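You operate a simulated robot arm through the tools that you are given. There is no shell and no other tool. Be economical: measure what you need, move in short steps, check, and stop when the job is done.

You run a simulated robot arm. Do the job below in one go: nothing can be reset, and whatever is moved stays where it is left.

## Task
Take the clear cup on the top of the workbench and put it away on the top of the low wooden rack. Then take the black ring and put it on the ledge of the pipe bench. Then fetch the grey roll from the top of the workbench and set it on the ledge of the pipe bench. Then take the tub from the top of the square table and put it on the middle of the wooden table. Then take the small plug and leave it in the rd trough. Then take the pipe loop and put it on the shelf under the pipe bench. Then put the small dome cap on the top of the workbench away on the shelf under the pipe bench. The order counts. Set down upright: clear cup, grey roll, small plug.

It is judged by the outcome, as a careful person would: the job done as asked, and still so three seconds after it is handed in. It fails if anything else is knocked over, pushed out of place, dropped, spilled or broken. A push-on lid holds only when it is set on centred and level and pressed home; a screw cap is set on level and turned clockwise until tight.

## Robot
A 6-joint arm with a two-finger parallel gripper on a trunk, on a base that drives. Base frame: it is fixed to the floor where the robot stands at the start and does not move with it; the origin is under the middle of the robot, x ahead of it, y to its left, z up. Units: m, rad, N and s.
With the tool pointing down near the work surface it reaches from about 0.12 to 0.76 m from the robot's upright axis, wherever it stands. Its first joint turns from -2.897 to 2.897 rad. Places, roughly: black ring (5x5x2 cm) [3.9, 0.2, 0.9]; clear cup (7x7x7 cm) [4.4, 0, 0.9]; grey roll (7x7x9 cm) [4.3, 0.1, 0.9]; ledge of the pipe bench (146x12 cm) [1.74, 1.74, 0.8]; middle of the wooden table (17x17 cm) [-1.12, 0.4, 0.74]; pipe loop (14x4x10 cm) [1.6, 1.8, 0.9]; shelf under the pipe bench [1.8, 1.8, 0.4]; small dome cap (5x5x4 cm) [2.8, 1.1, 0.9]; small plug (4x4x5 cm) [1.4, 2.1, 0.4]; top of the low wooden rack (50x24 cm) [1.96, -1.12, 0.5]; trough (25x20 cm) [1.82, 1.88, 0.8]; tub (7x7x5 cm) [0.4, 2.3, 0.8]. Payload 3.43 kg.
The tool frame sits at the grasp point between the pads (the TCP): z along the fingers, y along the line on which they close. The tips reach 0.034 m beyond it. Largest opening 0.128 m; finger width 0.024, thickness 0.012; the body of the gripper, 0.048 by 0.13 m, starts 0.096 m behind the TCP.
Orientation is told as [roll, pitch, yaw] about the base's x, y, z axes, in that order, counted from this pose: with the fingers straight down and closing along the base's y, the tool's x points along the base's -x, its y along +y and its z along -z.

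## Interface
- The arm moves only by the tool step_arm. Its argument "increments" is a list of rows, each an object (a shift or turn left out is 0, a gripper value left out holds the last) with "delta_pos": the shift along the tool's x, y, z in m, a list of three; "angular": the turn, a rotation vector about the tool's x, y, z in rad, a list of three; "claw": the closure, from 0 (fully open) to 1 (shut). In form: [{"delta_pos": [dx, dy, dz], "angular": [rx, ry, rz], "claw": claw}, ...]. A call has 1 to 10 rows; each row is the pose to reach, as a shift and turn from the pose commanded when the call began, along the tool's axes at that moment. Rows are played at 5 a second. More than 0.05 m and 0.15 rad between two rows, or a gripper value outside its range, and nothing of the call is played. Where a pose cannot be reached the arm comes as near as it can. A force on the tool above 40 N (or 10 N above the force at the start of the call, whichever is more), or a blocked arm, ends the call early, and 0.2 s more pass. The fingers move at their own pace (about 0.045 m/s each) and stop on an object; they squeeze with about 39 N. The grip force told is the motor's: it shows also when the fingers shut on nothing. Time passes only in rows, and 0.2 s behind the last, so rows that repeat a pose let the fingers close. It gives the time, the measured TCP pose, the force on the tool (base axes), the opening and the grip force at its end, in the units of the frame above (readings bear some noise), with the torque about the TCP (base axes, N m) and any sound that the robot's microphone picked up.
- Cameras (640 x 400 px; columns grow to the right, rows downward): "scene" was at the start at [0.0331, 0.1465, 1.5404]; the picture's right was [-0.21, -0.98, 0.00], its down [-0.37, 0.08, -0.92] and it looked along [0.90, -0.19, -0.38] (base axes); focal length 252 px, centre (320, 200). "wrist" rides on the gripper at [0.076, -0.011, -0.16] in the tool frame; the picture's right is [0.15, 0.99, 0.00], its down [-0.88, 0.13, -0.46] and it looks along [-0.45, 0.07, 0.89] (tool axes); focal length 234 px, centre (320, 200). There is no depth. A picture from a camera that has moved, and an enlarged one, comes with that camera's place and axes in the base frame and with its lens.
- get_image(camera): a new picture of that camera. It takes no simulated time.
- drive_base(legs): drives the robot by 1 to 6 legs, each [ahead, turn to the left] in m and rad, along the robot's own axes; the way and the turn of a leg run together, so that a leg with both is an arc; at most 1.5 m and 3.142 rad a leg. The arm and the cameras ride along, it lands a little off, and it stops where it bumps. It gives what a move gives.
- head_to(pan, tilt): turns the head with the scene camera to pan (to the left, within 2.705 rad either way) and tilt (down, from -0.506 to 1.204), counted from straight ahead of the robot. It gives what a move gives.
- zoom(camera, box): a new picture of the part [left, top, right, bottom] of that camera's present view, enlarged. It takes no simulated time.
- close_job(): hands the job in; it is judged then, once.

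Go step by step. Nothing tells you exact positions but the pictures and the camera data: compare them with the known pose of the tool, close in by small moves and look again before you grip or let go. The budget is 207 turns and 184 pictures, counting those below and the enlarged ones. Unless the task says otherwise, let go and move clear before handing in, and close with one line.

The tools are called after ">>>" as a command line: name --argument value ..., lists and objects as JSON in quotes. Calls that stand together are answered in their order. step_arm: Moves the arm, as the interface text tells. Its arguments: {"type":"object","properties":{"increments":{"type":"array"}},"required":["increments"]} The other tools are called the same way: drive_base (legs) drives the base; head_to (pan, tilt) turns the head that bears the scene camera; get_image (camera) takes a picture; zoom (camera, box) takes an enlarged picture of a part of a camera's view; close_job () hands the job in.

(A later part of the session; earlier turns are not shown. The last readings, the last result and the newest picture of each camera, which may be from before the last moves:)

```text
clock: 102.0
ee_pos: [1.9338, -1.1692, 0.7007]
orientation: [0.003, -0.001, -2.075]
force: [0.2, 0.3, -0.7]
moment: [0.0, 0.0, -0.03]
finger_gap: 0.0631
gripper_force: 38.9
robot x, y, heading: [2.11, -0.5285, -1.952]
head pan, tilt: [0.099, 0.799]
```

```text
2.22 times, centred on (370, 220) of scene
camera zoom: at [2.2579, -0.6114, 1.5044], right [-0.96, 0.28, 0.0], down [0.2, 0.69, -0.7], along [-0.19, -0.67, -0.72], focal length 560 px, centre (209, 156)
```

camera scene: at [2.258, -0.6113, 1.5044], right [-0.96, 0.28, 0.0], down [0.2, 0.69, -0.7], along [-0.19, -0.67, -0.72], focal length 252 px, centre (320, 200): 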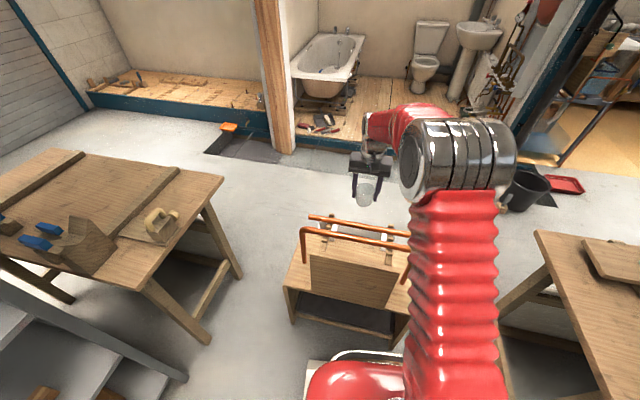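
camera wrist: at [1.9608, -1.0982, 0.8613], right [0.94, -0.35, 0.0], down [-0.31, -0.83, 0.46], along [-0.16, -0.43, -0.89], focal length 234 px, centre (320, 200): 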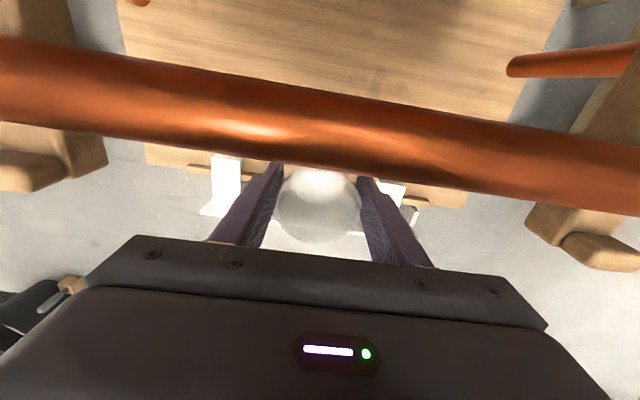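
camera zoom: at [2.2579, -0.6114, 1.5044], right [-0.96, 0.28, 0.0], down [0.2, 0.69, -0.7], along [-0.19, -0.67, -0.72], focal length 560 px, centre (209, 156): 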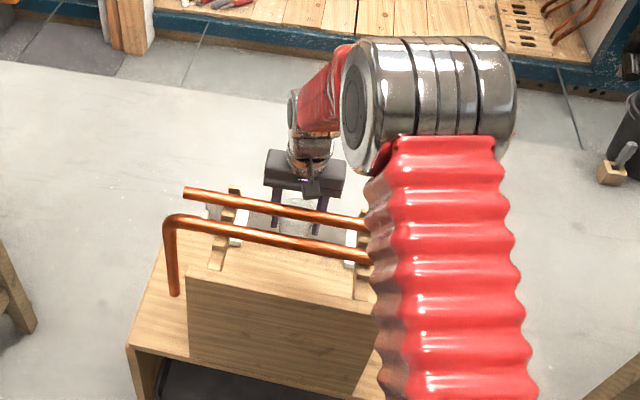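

The wrist camera rides over the pipe side and would hit it further down. I raise, turn the tool by 180° so that the camera is on the far side, and shift 2 cm back.

>>> step_arm --increments '[{"delta_pos": [0, 0, -0.05]}, {"delta_pos": [0, 0, -0.1]}, {"delta_pos": [0, 0, -0.15]}, {"delta_pos": [0, 0, -0.2], "angular": [0, 0, 0.14]}, {"delta_pos": [0, 0, -0.2], "angular": [0, 0, 0.28]}, {"delta_pos": [0, 0, -0.2], "angular": [0, 0, 0.42]}, {"delta_pos": [0, 0, -0.2], "angular": [0, 0, 0.56]}, {"delta_pos": [0, 0, -0.2], "angular": [0, 0, 0.7]}, {"delta_pos": [0, 0, -0.2], "angular": [0, 0, 0.84]}, {"delta_pos": [0, 0, -0.2], "angular": [0, 0, 0.98]}]'

>>> step_arm --increments '[{"angular": [0, 0, 0.14]}, {"angular": [0, 0, 0.28]}, {"angular": [0, 0, 0.42]}, {"angular": [0, 0, 0.56]}, {"angular": [0, 0, 0.7]}, {"angular": [0, 0, 0.84]}, {"angular": [0, 0, 0.98]}, {"angular": [0, 0, 1.12]}]'

>>> step_arm --increments '[{"angular": [0, 0, 0.14]}, {"angular": [0, 0, 0.28]}, {"angular": [0, 0, 0.42]}, {"angular": [0, 0, 0.56]}, {"angular": [0, 0, 0.7]}, {"angular": [0, 0, 0.84]}, {"angular": [0, 0, 0.98]}, {"angular": [0, 0, 1.042]}]'

>>> get_image --camera "wrist"

```text
clock: 104.2
ee_pos: [1.9333, -1.1702, 0.903]
orientation: [-0.002, -0.001, -3.058]
force: [-0.3, 0.1, -0.3]
moment: [0.0, -0.01, 0.01]
finger_gap: 0.0631
gripper_force: 38.5
robot x, y, heading: [2.1129, -0.5313, -1.949]
head pan, tilt: [0.099, 0.799]
```

```text
clock: 106.0
ee_pos: [1.9347, -1.1696, 0.9013]
orientation: [0.0, 0.0, 2.107]
force: [-0.4, 0.4, -0.3]
moment: [-0.02, -0.02, 0.05]
finger_gap: 0.063
gripper_force: 39.3
robot x, y, heading: [2.1147, -0.5335, -1.95]
head pan, tilt: [0.099, 0.799]
```

```text
clock: 107.8
ee_pos: [1.8602, -1.116, 0.8776]
orientation: [-0.11, 0.027, 1.163]
force: [1.0, -1.0, -0.3]
moment: [0.06, 0.13, -0.02]
finger_gap: 0.0629
gripper_force: 39.2
out of reach, approached as far as the arm can: row 5, 6, 7, 8
robot x, y, heading: [2.1147, -0.5328, -1.947]
head pan, tilt: [0.099, 0.799]
```

```text
142 pictures are left
camera wrist: at [1.825, -1.18, 1.0396], right [-0.96, 0.25, -0.11], down [0.19, 0.89, 0.42], along [0.2, 0.38, -0.9], focal length 234 px, centre (320, 200)
```

wrist: 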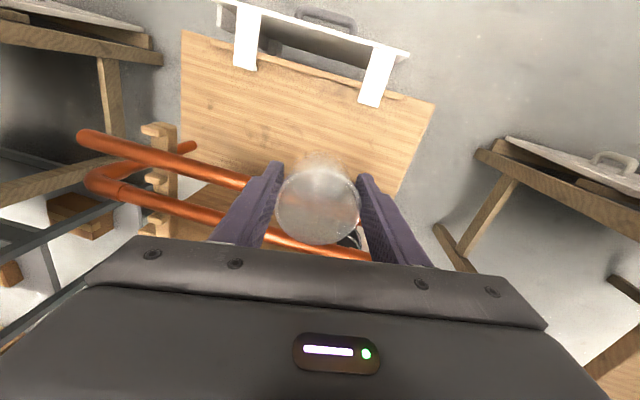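

The wrist hits its turning limit near yaw 1.4. Yaw ≈1.5 still leaves enough clearance, so I turn back to that.

>>> step_arm --increments '[{"angular": [0, 0, -0.145]}, {"angular": [0, 0, -0.29]}, {"angular": [0, 0, -0.435]}, {"angular": [0, 0, -0.435]}]'

>>> get_image --camera "wrist"

```text
clock: 108.8
ee_pos: [1.8579, -1.1138, 0.8787]
orientation: [-0.09, 0.07, 1.598]
force: [-0.5, 1.0, -0.8]
moment: [0.01, -0.01, -0.01]
finger_gap: 0.0627
gripper_force: 39.2
robot x, y, heading: [2.1111, -0.5313, -1.949]
head pan, tilt: [0.099, 0.799]
```

```text
141 pictures are left
camera wrist: at [1.8563, -1.1799, 1.043], right [-0.98, -0.18, -0.08], down [-0.2, 0.9, 0.38], along [0.0, 0.39, -0.92], focal length 234 px, centre (320, 200)
```

wrist: 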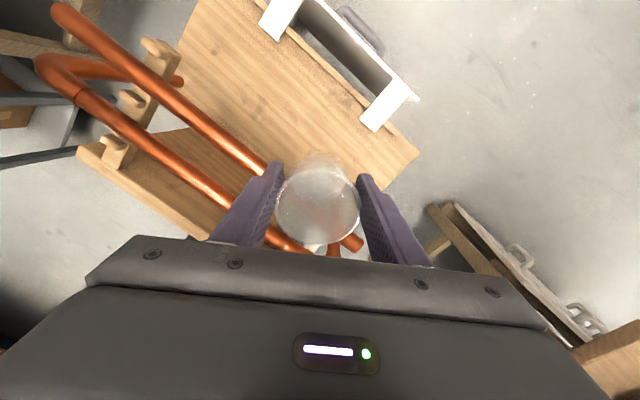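

>>> step_arm --increments '[{"delta_pos": [0, 0, -0.03], "angular": [-0.05, -0.04, 0]}, {"delta_pos": [0.03, -0.02, -0.03], "angular": [-0.09, -0.07, 0.0]}, {"delta_pos": [0.05, -0.05, -0.03], "angular": [-0.09, -0.07, 0.03]}, {"delta_pos": [0.075, -0.064, -0.03], "angular": [-0.09, -0.07, 0.04]}, {"delta_pos": [0.075, -0.064, -0.03], "angular": [-0.09, -0.07, 0.04]}]'

```text
clock: 110.0
ee_pos: [1.9212, -1.183, 0.9177]
orientation: [-0.003, -0.004, 1.56]
force: [-0.1, -0.2, -1.0]
moment: [0.03, -0.01, 0.0]
finger_gap: 0.0631
gripper_force: 38.8
robot x, y, heading: [2.1165, -0.5316, -1.946]
head pan, tilt: [0.099, 0.799]
```

>>> step_arm --increments '[{"delta_pos": [0.004, -0.003, 0.045]}, {"delta_pos": [0.004, -0.003, 0.09]}, {"delta_pos": [0.004, -0.003, 0.135]}, {"delta_pos": [0.004, -0.003, 0.18]}, {"delta_pos": [0.004, -0.003, 0.218]}]'

>>> get_image --camera "wrist"

>>> zoom --camera "scene" --box '[270, 130, 470, 310]'

```text
clock: 111.2
ee_pos: [1.9235, -1.1879, 0.7024]
orientation: [0.0, -0.001, 1.56]
force: [1.3, 0.0, -0.6]
moment: [-0.02, 0.02, 0.02]
finger_gap: 0.0628
gripper_force: 38.9
robot x, y, heading: [2.1118, -0.5316, -1.949]
head pan, tilt: [0.099, 0.799]
```

```text
140 pictures are left
camera wrist: at [1.9346, -1.2656, 0.8626], right [-0.99, -0.14, 0.0], down [-0.12, 0.88, 0.46], along [-0.06, 0.45, -0.89], focal length 234 px, centre (320, 200)
```

wrist: 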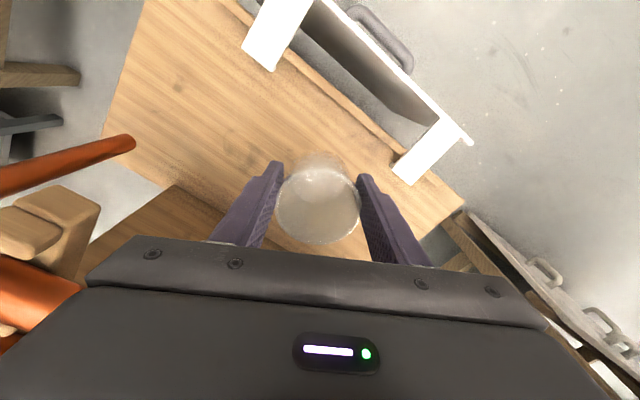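

```text
2.22 times, centred on (370, 220) of scene
camera zoom: at [2.2579, -0.6113, 1.5044], right [-0.96, 0.28, 0.0], down [0.2, 0.69, -0.7], along [-0.19, -0.67, -0.72], focal length 560 px, centre (209, 156)
```

zoom: 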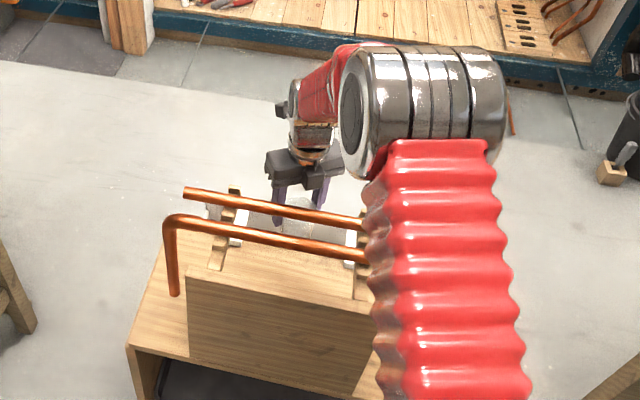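

Landing spot is on wood about 4 cm from the back edge, clear of the hanging tray. I continue down.

>>> step_arm --increments '[{"delta_pos": [0, 0, 0.03]}, {"delta_pos": [0, 0, 0.06]}, {"delta_pos": [0, 0, 0.09]}, {"delta_pos": [0, 0, 0.11]}]'

>>> get_image --camera "wrist"

>>> zoom --camera "scene" --box '[310, 190, 390, 260]'

```text
clock: 112.2
ee_pos: [1.9253, -1.191, 0.5948]
orientation: [-0.002, -0.002, 1.559]
force: [-0.4, 0.8, -0.4]
moment: [-0.01, -0.02, 0.03]
finger_gap: 0.063
gripper_force: 38.9
robot x, y, heading: [2.1129, -0.5337, -1.948]
head pan, tilt: [0.099, 0.799]
```

```text
138 pictures are left
camera wrist: at [1.9348, -1.268, 0.753], right [-0.99, -0.14, 0.0], down [-0.12, 0.88, 0.46], along [-0.06, 0.45, -0.89], focal length 234 px, centre (320, 200)
```

wrist: 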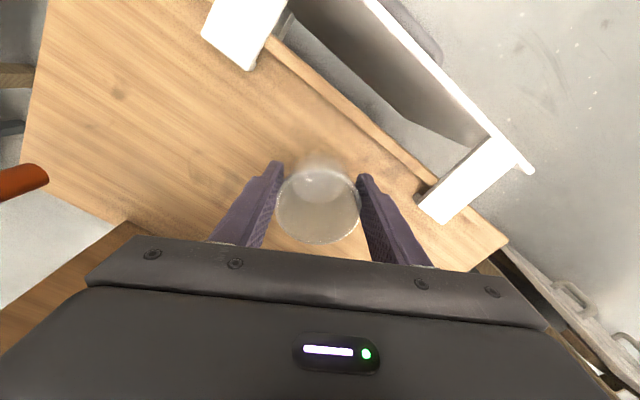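

```text
5.71 times, centred on (350, 225) of scene
camera zoom: at [2.2579, -0.6114, 1.5044], right [-0.96, 0.28, 0.0], down [0.2, 0.69, -0.7], along [-0.19, -0.67, -0.72], focal length 1439 px, centre (149, 57)
```

zoom: 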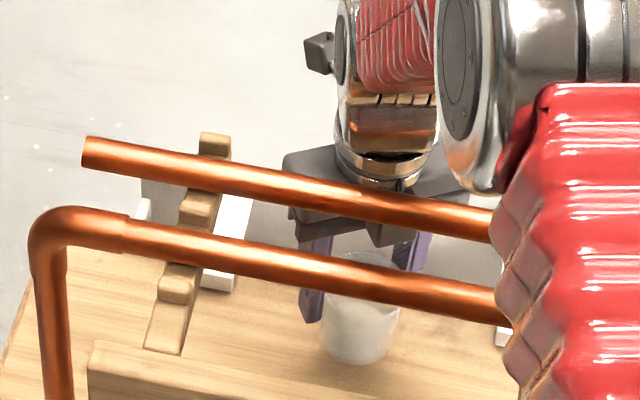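

>>> step_arm --increments '[{"delta_pos": [0, 0, 0.01]}, {"delta_pos": [0, 0, 0.018]}]'

>>> step_arm --increments '[{"delta_pos": [0, 0, 0.004]}]'

>>> step_arm --increments '[{"delta_pos": [0, 0, 0.004]}]'

>>> zoom --camera "scene" --box '[310, 190, 390, 260]'

```text
clock: 112.8
ee_pos: [1.9227, -1.1902, 0.5742]
orientation: [-0.001, -0.002, 1.561]
force: [0.3, 0.3, -0.6]
moment: [0.01, -0.01, 0.03]
finger_gap: 0.0631
gripper_force: 39.4
robot x, y, heading: [2.114, -0.5293, -1.949]
head pan, tilt: [0.099, 0.799]
```

```text
clock: 113.2
ee_pos: [1.9224, -1.1887, 0.5705]
orientation: [-0.002, -0.002, 1.562]
force: [0.2, 0.3, -0.9]
moment: [-0.01, 0.0, 0.0]
finger_gap: 0.063
gripper_force: 39.3
robot x, y, heading: [2.1145, -0.5301, -1.946]
head pan, tilt: [0.099, 0.799]
```

```text
clock: 113.6
ee_pos: [1.9219, -1.1889, 0.5658]
orientation: [-0.001, 0.0, 1.56]
force: [1.0, 0.1, -1.2]
moment: [0.01, -0.02, -0.01]
finger_gap: 0.063
gripper_force: 39.2
robot x, y, heading: [2.1116, -0.5326, -1.95]
head pan, tilt: [0.099, 0.799]
```

```text
5.71 times, centred on (350, 225) of scene
camera zoom: at [2.2579, -0.6115, 1.5044], right [-0.96, 0.28, 0.0], down [0.2, 0.69, -0.7], along [-0.19, -0.67, -0.72], focal length 1439 px, centre (149, 57)
```

zoom: 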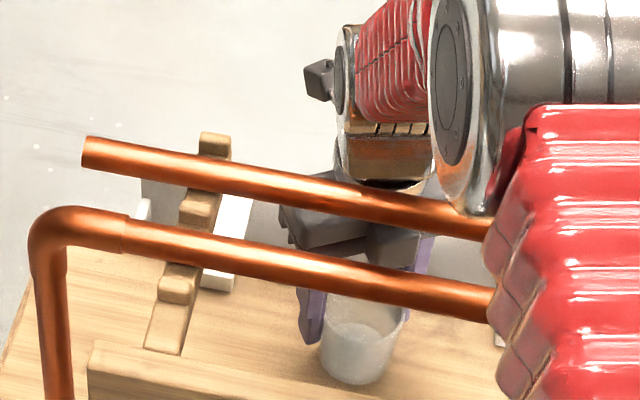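

>>> step_arm --increments '[{"delta_pos": [0, 0, 0.003]}, {"delta_pos": [0, 0, 0.006]}]'

>>> step_arm --increments '[{"delta_pos": [0, 0, 0.004]}]'

>>> step_arm --increments '[{"delta_pos": [0, 0, 0.004]}]'

>>> step_arm --increments '[{"delta_pos": [0, 0, 0.004]}]'

>>> zoom --camera "scene" --box '[310, 190, 390, 260]'

```text
clock: 114.2
ee_pos: [1.9235, -1.19, 0.5592]
orientation: [0.0, -0.002, 1.562]
force: [0.1, -0.8, -0.2]
moment: [0.01, 0.0, 0.01]
finger_gap: 0.063
gripper_force: 38.9
robot x, y, heading: [2.1125, -0.5278, -1.949]
head pan, tilt: [0.099, 0.799]
```

```text
clock: 114.6
ee_pos: [1.9237, -1.1909, 0.5582]
orientation: [-0.001, 0.0, 1.56]
force: [3.7, 10.8, 35.5]
moment: [0.95, -0.04, -0.07]
finger_gap: 0.0629
gripper_force: 39.3
robot x, y, heading: [2.1143, -0.5294, -1.948]
head pan, tilt: [0.099, 0.799]
```

```text
clock: 114.9
ee_pos: [1.9228, -1.1905, 0.5586]
orientation: [0.001, -0.001, 1.559]
force: [0.1, 0.7, 8.3]
moment: [0.01, 0.01, -0.01]
finger_gap: 0.0631
gripper_force: 38.8
robot x, y, heading: [2.112, -0.5312, -1.945]
head pan, tilt: [0.099, 0.799]
stopped in row 1: the force on the tool passed its limit at 53 N (the readings are from after the stop); the commanded pose is now the measured one
```

```text
clock: 115.3
ee_pos: [1.9232, -1.1927, 0.5587]
orientation: [0.0, 0.002, 1.564]
force: [0.0, 1.5, 6.7]
moment: [0.01, 0.05, 0.0]
finger_gap: 0.063
gripper_force: 39.0
robot x, y, heading: [2.1084, -0.5321, -1.945]
head pan, tilt: [0.099, 0.799]
stopped in row 1: the force on the tool passed its limit at 45 N (the readings are from after the stop); the commanded pose is now the measured one
```

```text
5.71 times, centred on (350, 225) of scene
camera zoom: at [2.258, -0.6111, 1.5044], right [-0.96, 0.28, 0.0], down [0.2, 0.69, -0.7], along [-0.19, -0.67, -0.72], focal length 1439 px, centre (149, 57)
```

zoom: 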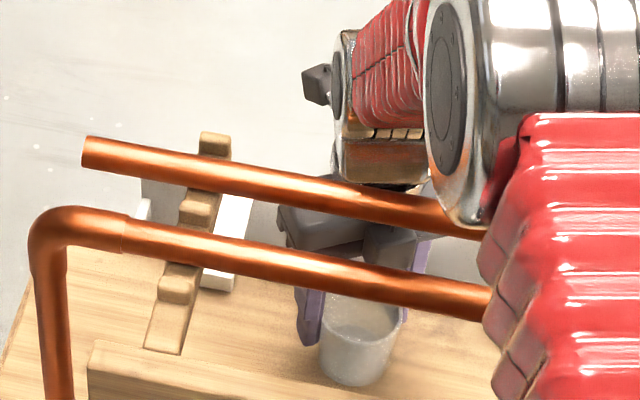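

The cup is on the wood (contact at TCP 0.559). I release gently and rise straight up.

>>> step_arm --increments '[{"claw": 0.48}, {"claw": 0.42}, {"claw": 0.36}, {"claw": 0.32}, {"claw": 0.32}]'

>>> get_image --camera "wrist"

```text
clock: 116.5
ee_pos: [1.9213, -1.192, 0.5586]
orientation: [-0.001, 0.0, 1.56]
force: [0.0, 0.1, 0.8]
moment: [0.01, 0.03, -0.03]
finger_gap: 0.0871
gripper_force: 0.1
robot x, y, heading: [2.1131, -0.5311, -1.944]
head pan, tilt: [0.099, 0.799]
```

```text
134 pictures are left
camera wrist: at [1.9334, -1.2687, 0.7176], right [-0.99, -0.14, 0.0], down [-0.12, 0.88, 0.46], along [-0.06, 0.45, -0.89], focal length 234 px, centre (320, 200)
```

wrist: 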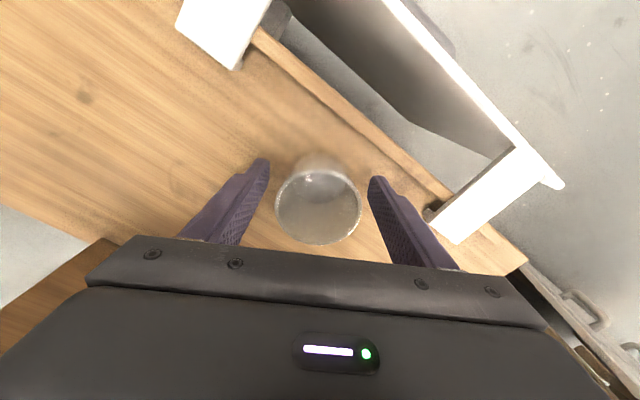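

>>> step_arm --increments '[{"delta_pos": [0, 0, -0.03]}, {"delta_pos": [0, 0, -0.07]}, {"delta_pos": [0, 0, -0.12]}, {"delta_pos": [0, 0, -0.17]}, {"delta_pos": [0, 0, -0.22]}, {"delta_pos": [0, 0, -0.27]}, {"delta_pos": [0, 0, -0.32]}, {"delta_pos": [0, 0, -0.37]}, {"delta_pos": [0, 0, -0.42]}, {"delta_pos": [0, 0, -0.47]}]'

>>> step_arm --increments '[{"delta_pos": [-0.023, -0.002, -0.009], "angular": [0, 0, -0.14]}, {"delta_pos": [-0.047, -0.004, -0.018], "angular": [0, 0, -0.28]}, {"delta_pos": [-0.07, -0.006, -0.027], "angular": [0, 0, -0.42]}, {"delta_pos": [-0.094, -0.008, -0.036], "angular": [0, 0, -0.56]}, {"delta_pos": [-0.117, -0.01, -0.045], "angular": [0, 0, -0.7]}, {"delta_pos": [-0.141, -0.012, -0.054], "angular": [0, 0, -0.84]}, {"delta_pos": [-0.164, -0.014, -0.063], "angular": [0, 0, -0.98]}, {"delta_pos": [-0.188, -0.016, -0.07], "angular": [0, 0, -1.12]}, {"delta_pos": [-0.211, -0.018, -0.075], "angular": [0, 0, -1.26]}, {"delta_pos": [-0.235, -0.02, -0.08], "angular": [0, 0, -1.4]}]'

>>> step_arm --increments '[{"angular": [0, 0, -0.138]}, {"angular": [0, 0, -0.276]}, {"angular": [0, 0, -0.414]}, {"angular": [0, 0, -0.552]}, {"angular": [0, 0, -0.69]}, {"angular": [0, 0, -0.828]}, {"angular": [0, 0, -0.966]}, {"angular": [0, 0, -1.104]}, {"angular": [0, 0, -1.242]}, {"angular": [0, 0, -1.38], "claw": 0}]'

>>> get_image --camera "scene"

```text
clock: 118.7
ee_pos: [1.9205, -1.194, 1.0286]
orientation: [0.0, -0.002, 1.56]
force: [0.0, -0.3, -0.1]
moment: [0.02, -0.02, 0.01]
finger_gap: 0.087
gripper_force: 0.1
robot x, y, heading: [2.1124, -0.5319, -1.947]
head pan, tilt: [0.099, 0.799]
```

```text
clock: 120.9
ee_pos: [1.9438, -0.9577, 1.1072]
orientation: [0.001, 0.0, 2.965]
force: [0.0, 0.1, 0.3]
moment: [0.03, -0.01, 0.02]
finger_gap: 0.0869
gripper_force: 0.0
robot x, y, heading: [2.1118, -0.5313, -1.952]
head pan, tilt: [0.099, 0.799]
```

```text
clock: 123.1
ee_pos: [1.9455, -0.9573, 1.109]
orientation: [-0.001, 0.0, -1.936]
force: [0.4, -0.2, 0.4]
moment: [0.03, -0.02, -0.02]
finger_gap: 0.1217
gripper_force: 0.1
robot x, y, heading: [2.1107, -0.5331, -1.954]
head pan, tilt: [0.099, 0.799]
```

```text
133 pictures are left
camera scene: at [2.2581, -0.611, 1.5044], right [-0.96, 0.28, 0.0], down [0.2, 0.69, -0.7], along [-0.19, -0.67, -0.72], focal length 252 px, centre (320, 200)
```

scene: 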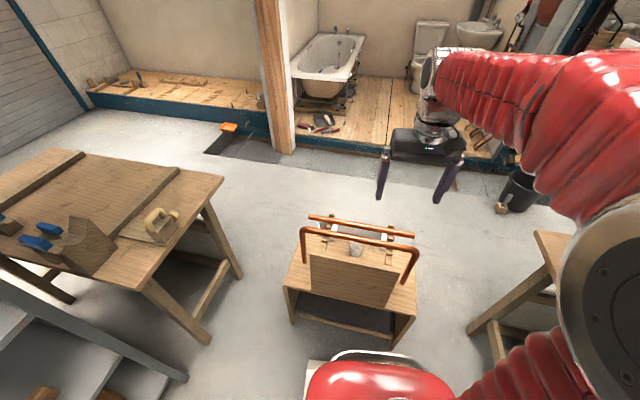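

The cup stands on the rack. Now back to the workbench for the black ring.

>>> drive_base --legs '[[-0.9, 0], [0, 1.482], [1.45, 0], [0.2, 0], [0, 1.59]]'

>>> head_to --pan 0.1 --tilt 0.75

>>> get_image --camera "scene"

>>> get_image --camera "wrist"

```text
clock: 150.8
ee_pos: [4.1443, -0.0814, 1.1091]
orientation: [0.0, 0.001, 1.102]
force: [-0.4, -0.3, -0.9]
moment: [0.01, 0.0, 0.0]
finger_gap: 0.1278
gripper_force: 0.0
robot x, y, heading: [3.9799, -0.5103, 1.087]
head pan, tilt: [0.099, 0.799]
```

```text
clock: 151.4
ee_pos: [4.1455, -0.0819, 1.109]
orientation: [-0.001, 0.0, 1.101]
force: [0.1, 0.2, -0.8]
moment: [-0.03, -0.01, -0.02]
finger_gap: 0.1278
gripper_force: 0.1
robot x, y, heading: [3.9853, -0.5143, 1.087]
head pan, tilt: [0.099, 0.75]
```

```text
132 pictures are left
camera scene: at [3.8441, -0.4147, 1.5084], right [0.93, -0.37, 0.0], down [-0.25, -0.63, -0.73], along [0.27, 0.68, -0.68], focal length 252 px, centre (320, 200)
```

scene: 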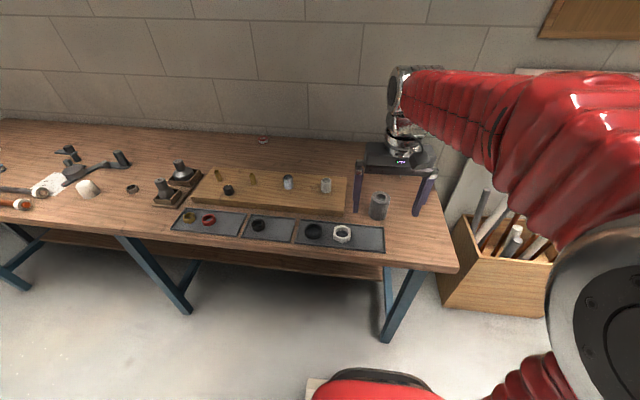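

```text
131 pictures are left
camera wrist: at [4.1207, -0.1551, 1.2685], right [-0.95, 0.32, 0.0], down [0.28, 0.84, 0.46], along [0.14, 0.43, -0.89], focal length 234 px, centre (320, 200)
```

wrist: 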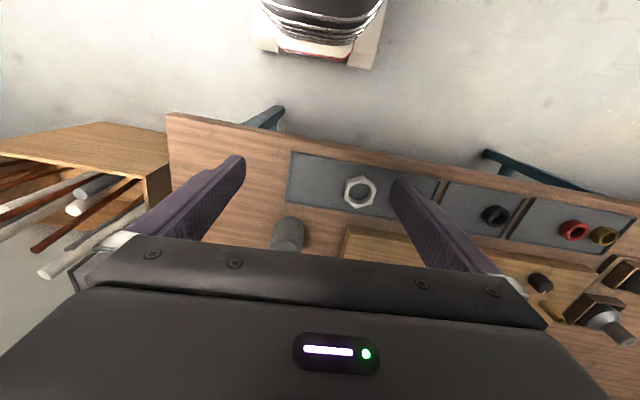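

The small black ring (5 cm) is near (3.87,0.18). I move above it.

>>> step_arm --increments '[{"delta_pos": [-0.013, 0.045, 0]}, {"delta_pos": [-0.026, 0.09, 0]}, {"delta_pos": [-0.039, 0.135, 0]}, {"delta_pos": [-0.052, 0.18, 0]}, {"delta_pos": [-0.065, 0.225, 0]}, {"delta_pos": [-0.079, 0.27, 0]}, {"delta_pos": [-0.093, 0.315, 0]}, {"delta_pos": [-0.108, 0.361, 0]}, {"delta_pos": [-0.108, 0.361, 0.045], "claw": 0.3}, {"delta_pos": [-0.108, 0.361, 0.09], "claw": 0.3}]'

>>> get_image --camera "wrist"

>>> zoom --camera "scene" --box '[200, 150, 360, 270]'

```text
clock: 153.6
ee_pos: [3.8716, 0.1781, 1.0167]
orientation: [0.001, 0.001, 1.102]
force: [0.6, 0.3, -0.9]
moment: [0.01, 0.01, 0.02]
finger_gap: 0.0896
gripper_force: 0.1
robot x, y, heading: [3.9789, -0.5118, 1.089]
head pan, tilt: [0.099, 0.75]
```

```text
130 pictures are left
camera wrist: at [3.8479, 0.1039, 1.176], right [-0.95, 0.32, 0.0], down [0.28, 0.84, 0.46], along [0.14, 0.43, -0.89], focal length 234 px, centre (320, 200)
```

wrist: 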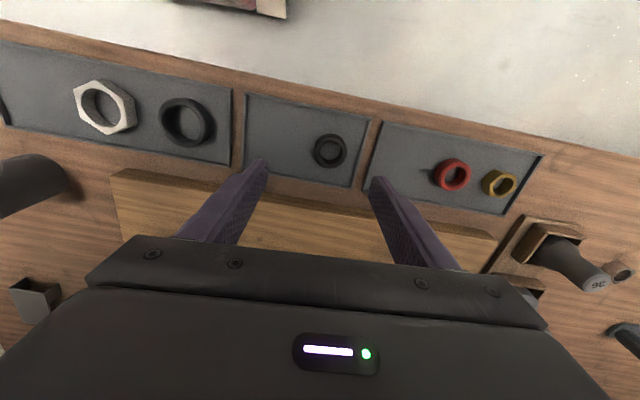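

```text
3.33 times, centred on (280, 210) of scene
camera zoom: at [3.8441, -0.4145, 1.5084], right [0.93, -0.37, 0.0], down [-0.25, -0.63, -0.73], along [0.27, 0.68, -0.68], focal length 839 px, centre (453, 167)
```

zoom: 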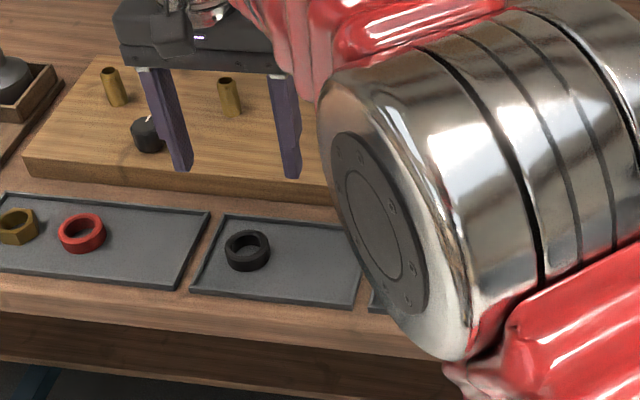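

The ring is near (3.861,0.187), close to a tray wall; I turn the fingers 45° for clearance and lower to just above.

>>> step_arm --increments '[{"delta_pos": [-0.003, 0.014, 0.0], "angular": [0, 0, 0.14], "claw": 0.4}, {"delta_pos": [-0.003, 0.014, 0.0], "angular": [0, 0, 0.28], "claw": 0.45}, {"delta_pos": [-0.003, 0.014, 0.0], "angular": [0, 0, 0.42]}, {"delta_pos": [-0.003, 0.014, 0.0], "angular": [0, 0, 0.56]}, {"delta_pos": [-0.003, 0.014, 0.0], "angular": [0, 0, 0.7]}, {"delta_pos": [-0.003, 0.014, 0.04], "angular": [0, 0, 0.75]}, {"delta_pos": [-0.003, 0.014, 0.083], "angular": [0, 0, 0.75]}]'

>>> get_image --camera "wrist"

>>> zoom --camera "scene" --box '[200, 150, 360, 270]'

```text
clock: 155.2
ee_pos: [3.8599, 0.1873, 0.9349]
orientation: [0.001, 0.001, 0.351]
force: [-0.1, -0.3, -0.1]
moment: [0.01, -0.04, 0.04]
finger_gap: 0.0702
gripper_force: 0.1
robot x, y, heading: [3.9802, -0.5118, 1.092]
head pan, tilt: [0.099, 0.75]
```

```text
128 pictures are left
camera wrist: at [3.792, 0.1496, 1.0935], right [-0.48, 0.88, 0.0], down [0.78, 0.42, 0.46], along [0.4, 0.22, -0.89], focal length 234 px, centre (320, 200)
```

wrist: 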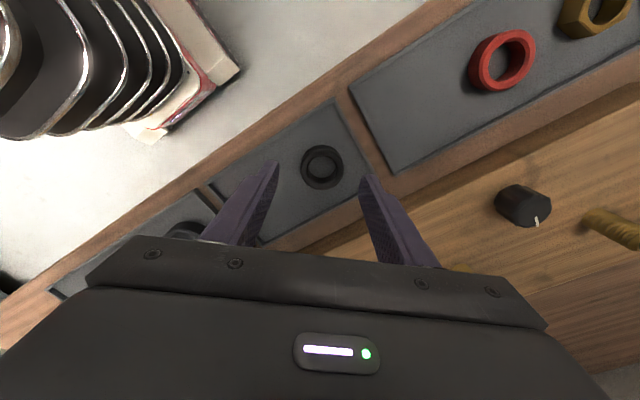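

```text
3.33 times, centred on (280, 210) of scene
camera zoom: at [3.8441, -0.4145, 1.5084], right [0.93, -0.37, 0.0], down [-0.25, -0.63, -0.73], along [0.27, 0.68, -0.68], focal length 839 px, centre (453, 167)
```

zoom: 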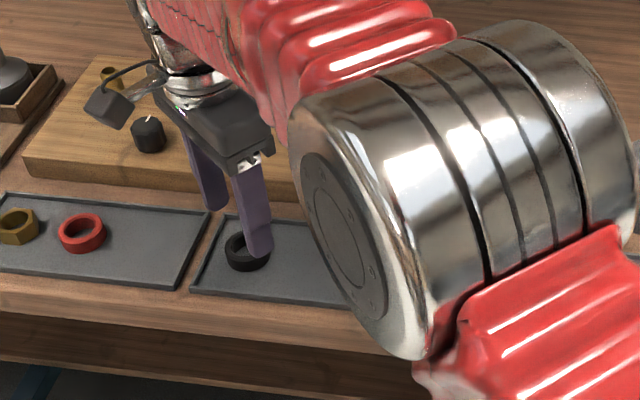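

>>> step_arm --increments '[{"delta_pos": [0.004, 0.001, 0.0], "claw": 0.52}, {"delta_pos": [0.004, 0.001, 0.015], "claw": 0.52}, {"delta_pos": [0.004, 0.001, 0.03], "claw": 0.52}]'

>>> get_image --camera "wrist"

```text
clock: 156.0
ee_pos: [3.8547, 0.1871, 0.9066]
orientation: [0.0, 0.003, 0.352]
force: [-0.1, 0.0, 0.5]
moment: [0.0, 0.04, -0.01]
finger_gap: 0.0614
gripper_force: 0.0
robot x, y, heading: [3.9868, -0.5119, 1.086]
head pan, tilt: [0.099, 0.75]
```

```text
126 pictures are left
camera wrist: at [3.7877, 0.1494, 1.0652], right [-0.48, 0.88, 0.0], down [0.78, 0.43, 0.45], along [0.4, 0.22, -0.89], focal length 234 px, centre (320, 200)
```

wrist: 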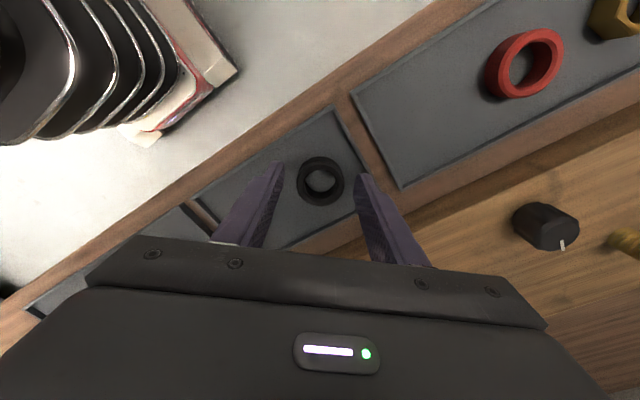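

>>> step_arm --increments '[{"delta_pos": [0, 0, 0.005]}, {"delta_pos": [0, 0, 0.005], "claw": 0.7}, {"delta_pos": [0, 0, 0.005], "claw": 0.75}, {"delta_pos": [0, 0, 0.005], "claw": 0.75}, {"delta_pos": [0, 0, 0.005], "claw": 0.75}]'

>>> step_arm --increments '[{"delta_pos": [0, 0, -0.04]}, {"delta_pos": [0, 0, -0.08]}, {"delta_pos": [0, 0, -0.12]}]'

>>> get_image --camera "wrist"

```text
clock: 157.2
ee_pos: [3.8546, 0.1875, 0.9007]
orientation: [-0.001, 0.004, 0.354]
force: [-0.5, 0.5, 0.6]
moment: [0.06, -0.01, 0.04]
finger_gap: 0.0426
gripper_force: 39.4
robot x, y, heading: [3.9842, -0.5134, 1.09]
head pan, tilt: [0.099, 0.75]
```

```text
clock: 158.0
ee_pos: [3.8549, 0.1872, 1.0222]
orientation: [0.0, 0.001, 0.351]
force: [-0.3, 0.1, 0.3]
moment: [0.01, -0.03, 0.01]
finger_gap: 0.0428
gripper_force: 38.9
robot x, y, heading: [3.981, -0.5117, 1.09]
head pan, tilt: [0.099, 0.75]
```

```text
125 pictures are left
camera wrist: at [3.7877, 0.1484, 1.1822], right [-0.48, 0.88, 0.0], down [0.78, 0.43, 0.45], along [0.4, 0.22, -0.89], focal length 234 px, centre (320, 200)
```

wrist: 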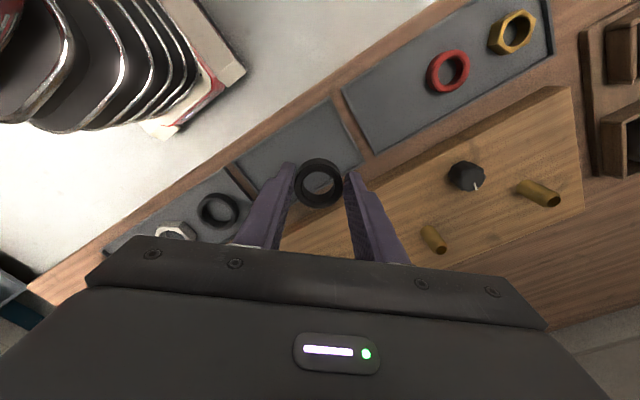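

Ring held. I retract the arm in front of the robot and look toward the pipe bench for planning.

>>> step_arm --increments '[{"delta_pos": [0, 0, -0.04], "angular": [0, 0, -0.075]}, {"delta_pos": [-0.02, -0.04, -0.06], "angular": [0, 0, -0.15]}, {"delta_pos": [-0.04, -0.08, -0.08], "angular": [0, 0, -0.225]}, {"delta_pos": [-0.063, -0.12, -0.08], "angular": [0, 0, -0.3]}, {"delta_pos": [-0.086, -0.16, -0.08], "angular": [0, 0, -0.375]}, {"delta_pos": [-0.11, -0.2, -0.08], "angular": [0, 0, -0.45]}, {"delta_pos": [-0.133, -0.24, -0.08], "angular": [0, 0, -0.525]}, {"delta_pos": [-0.156, -0.28, -0.08], "angular": [0, 0, -0.6]}, {"delta_pos": [-0.18, -0.32, -0.08], "angular": [0, 0, -0.675]}, {"delta_pos": [-0.205, -0.363, -0.08], "angular": [0, 0, -0.75]}]'

>>> drive_base --legs '[[0, 1.6], [1.5, 0], [0.5, 0]]'

>>> head_to --pan -0.6 --tilt 0.5

>>> get_image --camera "scene"

```text
clock: 160.2
ee_pos: [4.1736, -0.084, 1.0981]
orientation: [0.003, 0.001, 1.103]
force: [1.0, -0.4, -0.3]
moment: [-0.01, 0.03, 0.03]
finger_gap: 0.0428
gripper_force: 38.5
robot x, y, heading: [3.9806, -0.5167, 1.089]
head pan, tilt: [0.099, 0.75]
```

```text
clock: 179.0
ee_pos: [1.7342, 0.575, 1.0991]
orientation: [-0.001, 0.0, 2.69]
force: [-0.4, 0.1, -0.3]
moment: [0.0, 0.01, 0.02]
finger_gap: 0.0426
gripper_force: 38.9
robot x, y, heading: [2.1657, 0.3908, 2.682]
head pan, tilt: [0.099, 0.75]
```

```text
clock: 180.1
ee_pos: [1.7342, 0.5748, 1.1003]
orientation: [0.002, 0.0, 2.692]
force: [0.6, -0.3, -1.3]
moment: [0.0, 0.03, 0.03]
finger_gap: 0.043
gripper_force: 38.7
robot x, y, heading: [2.1682, 0.3888, 2.683]
head pan, tilt: [-0.6, 0.499]
```

```text
124 pictures are left
camera scene: at [2.1046, 0.3014, 1.5304], right [0.87, 0.49, 0.0], down [0.23, -0.42, -0.88], along [-0.43, 0.77, -0.48], focal length 252 px, centre (320, 200)
```

scene: 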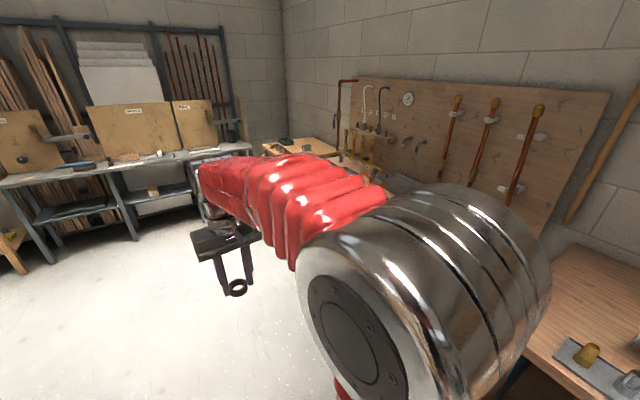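

>>> drive_base --legs '[[0, -0.427], [0.8, 0], [0, -1.27]]'

>>> head_to --pan 0.2 --tilt 0.6

>>> get_image --camera "scene"

>>> get_image --camera "wrist"

```text
clock: 191.9
ee_pos: [1.9012, 1.4145, 1.0996]
orientation: [0.0, 0.002, 0.991]
force: [0.7, 0.3, -0.5]
moment: [-0.01, -0.01, -0.02]
finger_gap: 0.0426
gripper_force: 38.7
robot x, y, heading: [1.6243, 1.0324, 0.986]
head pan, tilt: [-0.6, 0.499]
```

```text
clock: 193.1
ee_pos: [1.8987, 1.4146, 1.0995]
orientation: [0.0, -0.001, 0.991]
force: [0.4, 0.4, -0.1]
moment: [0.01, 0.02, 0.03]
finger_gap: 0.0426
gripper_force: 38.8
robot x, y, heading: [1.6253, 1.0346, 0.99]
head pan, tilt: [0.201, 0.6]
```

```text
123 pictures are left
camera scene: at [1.492, 1.1535, 1.5213], right [0.93, -0.37, 0.0], down [-0.21, -0.52, -0.82], along [0.31, 0.77, -0.57], focal length 252 px, centre (320, 200)
```

scene: 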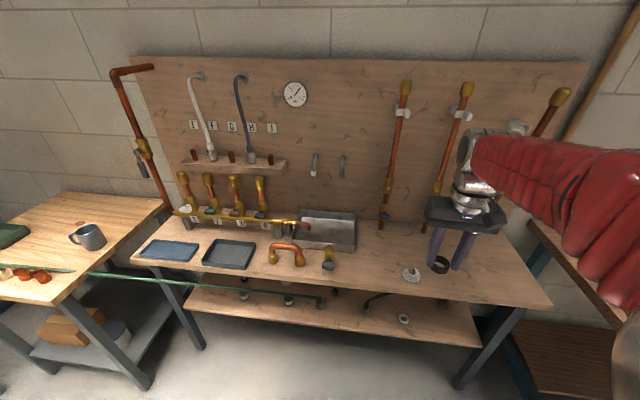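

```text
122 pictures are left
camera wrist: at [1.8676, 1.3442, 1.2594], right [-0.91, 0.42, 0.0], down [0.37, 0.81, 0.46], along [0.19, 0.41, -0.89], focal length 234 px, centre (320, 200)
```

wrist: 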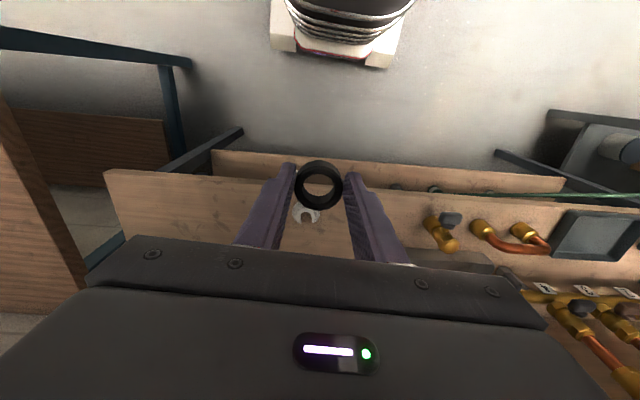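

The pipe bench: front edge from (1.07,2.06) to (2.35,1.33). There is a free stretch of ledge between the brass valve and the white clip at about (1.886,1.652); I bring the ring over it.

>>> step_arm --increments '[{"delta_pos": [-0.038, 0.028, 0]}, {"delta_pos": [-0.076, 0.056, 0]}, {"delta_pos": [-0.114, 0.084, 0]}, {"delta_pos": [-0.152, 0.112, 0]}, {"delta_pos": [-0.191, 0.141, 0]}, {"delta_pos": [-0.191, 0.141, 0.045]}, {"delta_pos": [-0.191, 0.141, 0.09]}, {"delta_pos": [-0.191, 0.141, 0.135]}, {"delta_pos": [-0.191, 0.141, 0.18]}]'

>>> get_image --camera "wrist"

>>> zoom --camera "scene" --box '[260, 180, 480, 320]'

```text
clock: 195.1
ee_pos: [1.8833, 1.6495, 0.922]
orientation: [0.002, 0.0, 0.991]
force: [-1.1, -0.3, 0.5]
moment: [0.01, 0.03, 0.0]
finger_gap: 0.0423
gripper_force: 39.0
robot x, y, heading: [1.622, 1.0361, 0.985]
head pan, tilt: [0.201, 0.6]
```

```text
121 pictures are left
camera wrist: at [1.8529, 1.5797, 1.0816], right [-0.91, 0.42, 0.0], down [0.37, 0.81, 0.46], along [0.19, 0.41, -0.89], focal length 234 px, centre (320, 200)
```

wrist: 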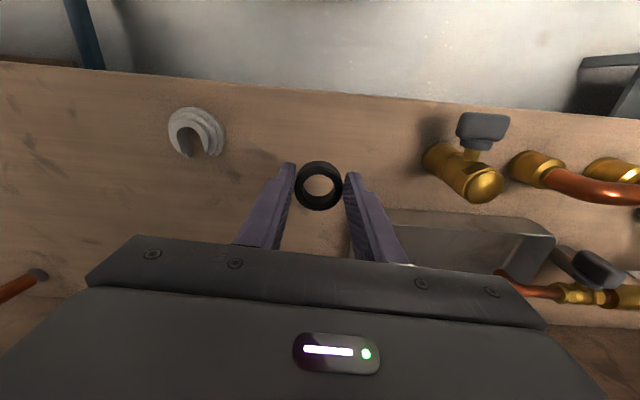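

```text
2.86 times, centred on (370, 250) of scene
camera zoom: at [1.492, 1.1537, 1.5213], right [0.93, -0.37, 0.0], down [-0.21, -0.52, -0.82], along [0.31, 0.77, -0.57], focal length 720 px, centre (177, 57)
```

zoom: 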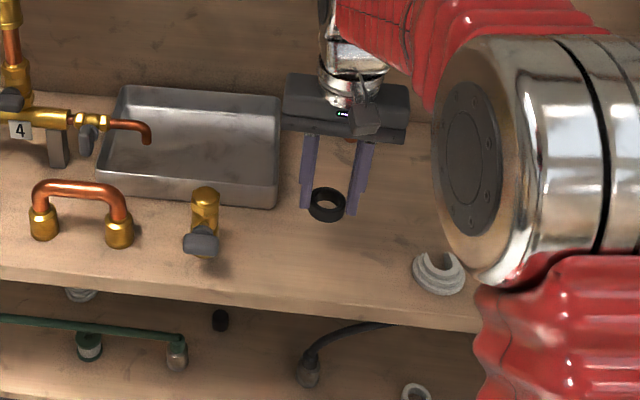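

>>> step_arm --increments '[{"delta_pos": [0.012, 0, 0.03]}, {"delta_pos": [0.012, 0, 0.06]}, {"delta_pos": [0.012, 0, 0.072]}]'

>>> get_image --camera "wrist"

>>> zoom --camera "scene" --box '[260, 180, 480, 320]'

```text
clock: 195.8
ee_pos: [1.8794, 1.6402, 0.8492]
orientation: [0.001, 0.001, 0.992]
force: [-1.0, -0.1, 1.6]
moment: [0.0, -0.01, 0.0]
finger_gap: 0.0425
gripper_force: 38.9
robot x, y, heading: [1.6216, 1.0345, 0.988]
head pan, tilt: [0.201, 0.6]
```

```text
119 pictures are left
camera wrist: at [1.8472, 1.5708, 1.0079], right [-0.91, 0.42, 0.0], down [0.37, 0.81, 0.46], along [0.19, 0.41, -0.89], focal length 234 px, centre (320, 200)
```

wrist: 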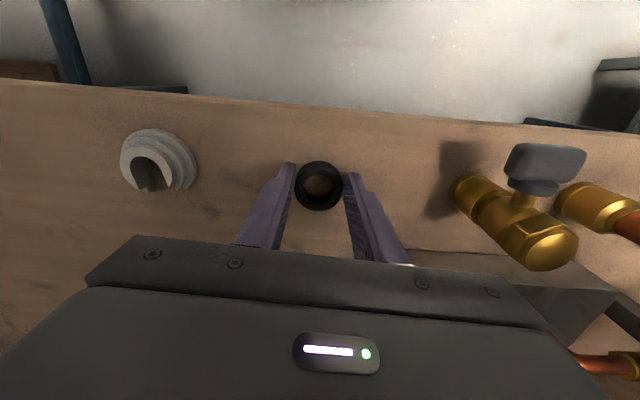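

```text
2.86 times, centred on (370, 250) of scene
camera zoom: at [1.492, 1.1538, 1.5213], right [0.93, -0.37, 0.0], down [-0.21, -0.52, -0.82], along [0.31, 0.77, -0.57], focal length 720 px, centre (177, 57)
```

zoom: 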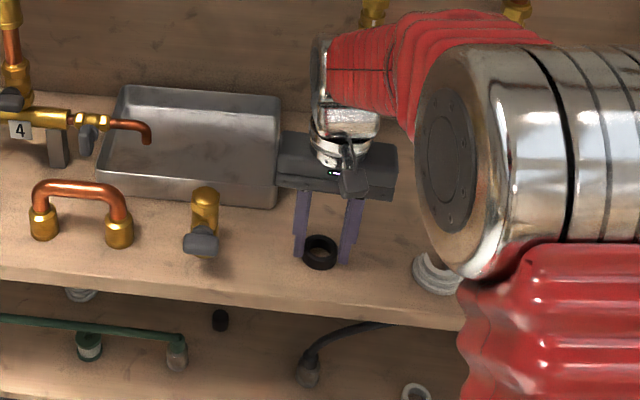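

>>> step_arm --increments '[{"delta_pos": [0, 0, 0.004]}, {"delta_pos": [0, 0, 0.008]}]'

>>> step_arm --increments '[{"delta_pos": [0, 0, 0.004]}]'

>>> step_arm --increments '[{"delta_pos": [0, 0, 0.004]}]'

>>> step_arm --increments '[{"delta_pos": [0, 0, 0.004]}]'

```text
clock: 196.3
ee_pos: [1.8787, 1.6422, 0.8472]
orientation: [0.002, -0.004, 0.992]
force: [-2.5, -2.6, 5.6]
moment: [-0.23, -0.04, -0.03]
finger_gap: 0.0419
gripper_force: 38.7
robot x, y, heading: [1.6204, 1.0357, 0.989]
head pan, tilt: [0.201, 0.6]
stopped in row 2: the force on the tool passed its limit at 48 N (the readings are from after the stop); the commanded pose is now the measured one
```

```text
clock: 196.8
ee_pos: [1.8793, 1.6423, 0.8484]
orientation: [0.001, -0.004, 0.992]
force: [-1.4, -2.5, 4.6]
moment: [-0.19, -0.05, -0.07]
finger_gap: 0.0419
gripper_force: 39.0
robot x, y, heading: [1.6241, 1.0341, 0.99]
head pan, tilt: [0.201, 0.6]
stopped in row 1: the force on the tool passed its limit at 44 N (the readings are from after the stop); the commanded pose is now the measured one
```

```text
clock: 197.3
ee_pos: [1.8801, 1.6431, 0.8483]
orientation: [0.002, -0.01, 0.992]
force: [-1.6, -3.1, 2.9]
moment: [-0.11, 0.02, -0.04]
finger_gap: 0.0419
gripper_force: 39.3
robot x, y, heading: [1.6215, 1.0348, 0.987]
head pan, tilt: [0.201, 0.6]
stopped in row 1: the force on the tool passed its limit at 42 N (the readings are from after the stop); the commanded pose is now the measured one
```

```text
clock: 197.8
ee_pos: [1.8806, 1.6453, 0.8471]
orientation: [0.003, -0.011, 0.991]
force: [-2.3, -3.1, 4.6]
moment: [-0.17, 0.01, -0.04]
finger_gap: 0.0419
gripper_force: 38.6
robot x, y, heading: [1.6247, 1.0319, 0.99]
head pan, tilt: [0.201, 0.6]
stopped in row 1: the force on the tool passed its limit at 43 N (the readings are from after the stop); the commanded pose is now the measured one
```

The ring touches the ledge (z≈0.813). I open and rise, then look.

>>> step_arm --increments '[{"claw": 0.6}, {"claw": 0.5}, {"claw": 0.45}, {"delta_pos": [0, 0, -0.04]}, {"delta_pos": [0, 0, -0.09]}, {"delta_pos": [0, 0, -0.14]}, {"delta_pos": [0, 0, -0.19]}, {"delta_pos": [0, 0, -0.24]}]'

>>> get_image --camera "wrist"

>>> zoom --camera "scene" --box '[120, 180, 480, 360]'

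```text
clock: 199.6
ee_pos: [1.8799, 1.6408, 1.0892]
orientation: [0.002, -0.013, 0.992]
force: [0.3, 0.1, -0.8]
moment: [-0.01, -0.01, -0.01]
finger_gap: 0.0706
gripper_force: 0.1
robot x, y, heading: [1.619, 1.0354, 0.987]
head pan, tilt: [0.201, 0.6]
```

```text
117 pictures are left
camera wrist: at [1.8479, 1.5684, 1.2477], right [-0.91, 0.42, 0.0], down [0.37, 0.8, 0.47], along [0.19, 0.42, -0.88], focal length 234 px, centre (320, 200)
```

wrist: 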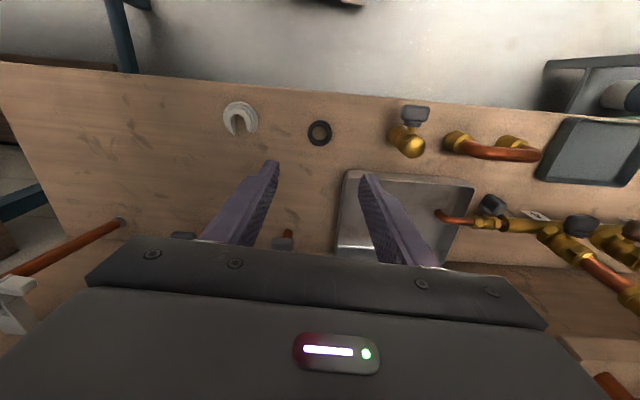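

```text
1.78 times, centred on (300, 270) of scene
camera zoom: at [1.492, 1.1537, 1.5213], right [0.93, -0.37, 0.0], down [-0.21, -0.52, -0.82], along [0.31, 0.77, -0.57], focal length 448 px, centre (356, 76)
```

zoom: 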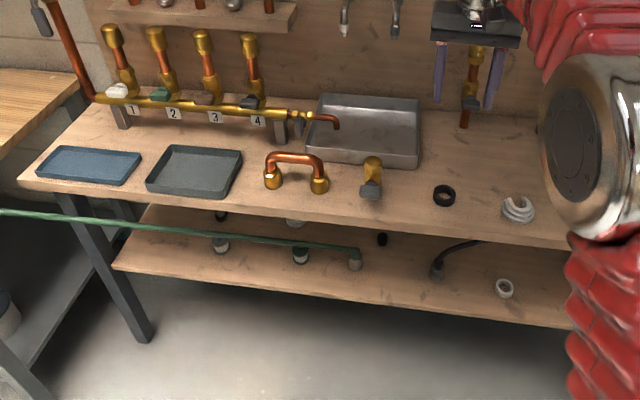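

The ring is on the ledge. I retract and go back to the workbench for the grey roll.

>>> step_arm --increments '[{"delta_pos": [0.045, 0, 0], "angular": [0, -0.013, 0], "claw": 0}, {"delta_pos": [0.09, 0, 0], "angular": [0, -0.013, 0]}, {"delta_pos": [0.135, 0, 0], "angular": [0, -0.013, 0]}, {"delta_pos": [0.18, 0, -0.01], "angular": [0, -0.013, 0]}, {"delta_pos": [0.215, 0, -0.02], "angular": [0, -0.013, 0]}]'

>>> drive_base --legs '[[-0.5, 0], [0, -1.381], [1.37, 0], [1.37, 0], [0, 1.51]]'

>>> head_to --pan 0.1 --tilt 0.75

>>> get_image --camera "scene"

>>> get_image --camera "wrist"

```text
clock: 200.8
ee_pos: [1.7612, 1.461, 1.1057]
orientation: [0.003, -0.025, 0.992]
force: [0.2, -0.2, 0.5]
moment: [-0.03, 0.01, -0.01]
finger_gap: 0.1279
gripper_force: 0.0
robot x, y, heading: [1.6226, 1.0349, 0.989]
head pan, tilt: [0.201, 0.6]
```

```text
clock: 231.9
ee_pos: [3.9694, 0.0987, 1.1056]
orientation: [0.004, -0.026, 1.193]
force: [0.7, 0.2, 0.9]
moment: [-0.01, 0.02, 0.02]
finger_gap: 0.128
gripper_force: 0.0
robot x, y, heading: [3.9621, -0.3641, 1.186]
head pan, tilt: [0.201, 0.6]
```

```text
clock: 232.6
ee_pos: [3.9699, 0.0976, 1.1068]
orientation: [0.004, -0.026, 1.191]
force: [-1.0, 0.1, 0.2]
moment: [-0.01, 0.0, 0.0]
finger_gap: 0.1281
gripper_force: 0.0
robot x, y, heading: [3.9646, -0.3643, 1.184]
head pan, tilt: [0.099, 0.75]
```

```text
115 pictures are left
camera scene: at [3.8169, -0.2812, 1.5085], right [0.96, -0.29, 0.0], down [-0.19, -0.65, -0.73], along [0.21, 0.7, -0.68], focal length 252 px, centre (320, 200)
```

scene: 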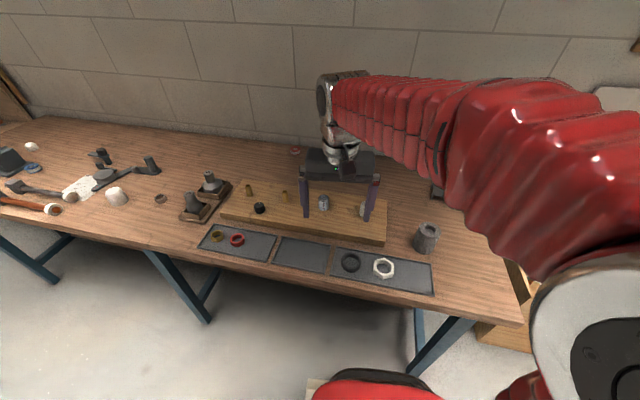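

```text
114 pictures are left
camera wrist: at [3.9509, 0.018, 1.2638], right [-0.97, 0.23, 0.0], down [0.2, 0.85, 0.48], along [0.11, 0.47, -0.88], focal length 234 px, centre (320, 200)
```

wrist: 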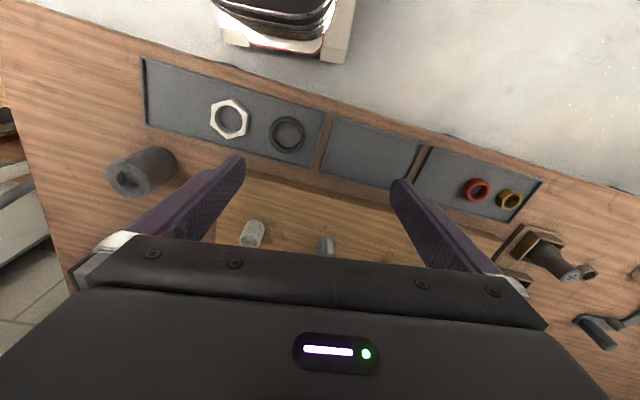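

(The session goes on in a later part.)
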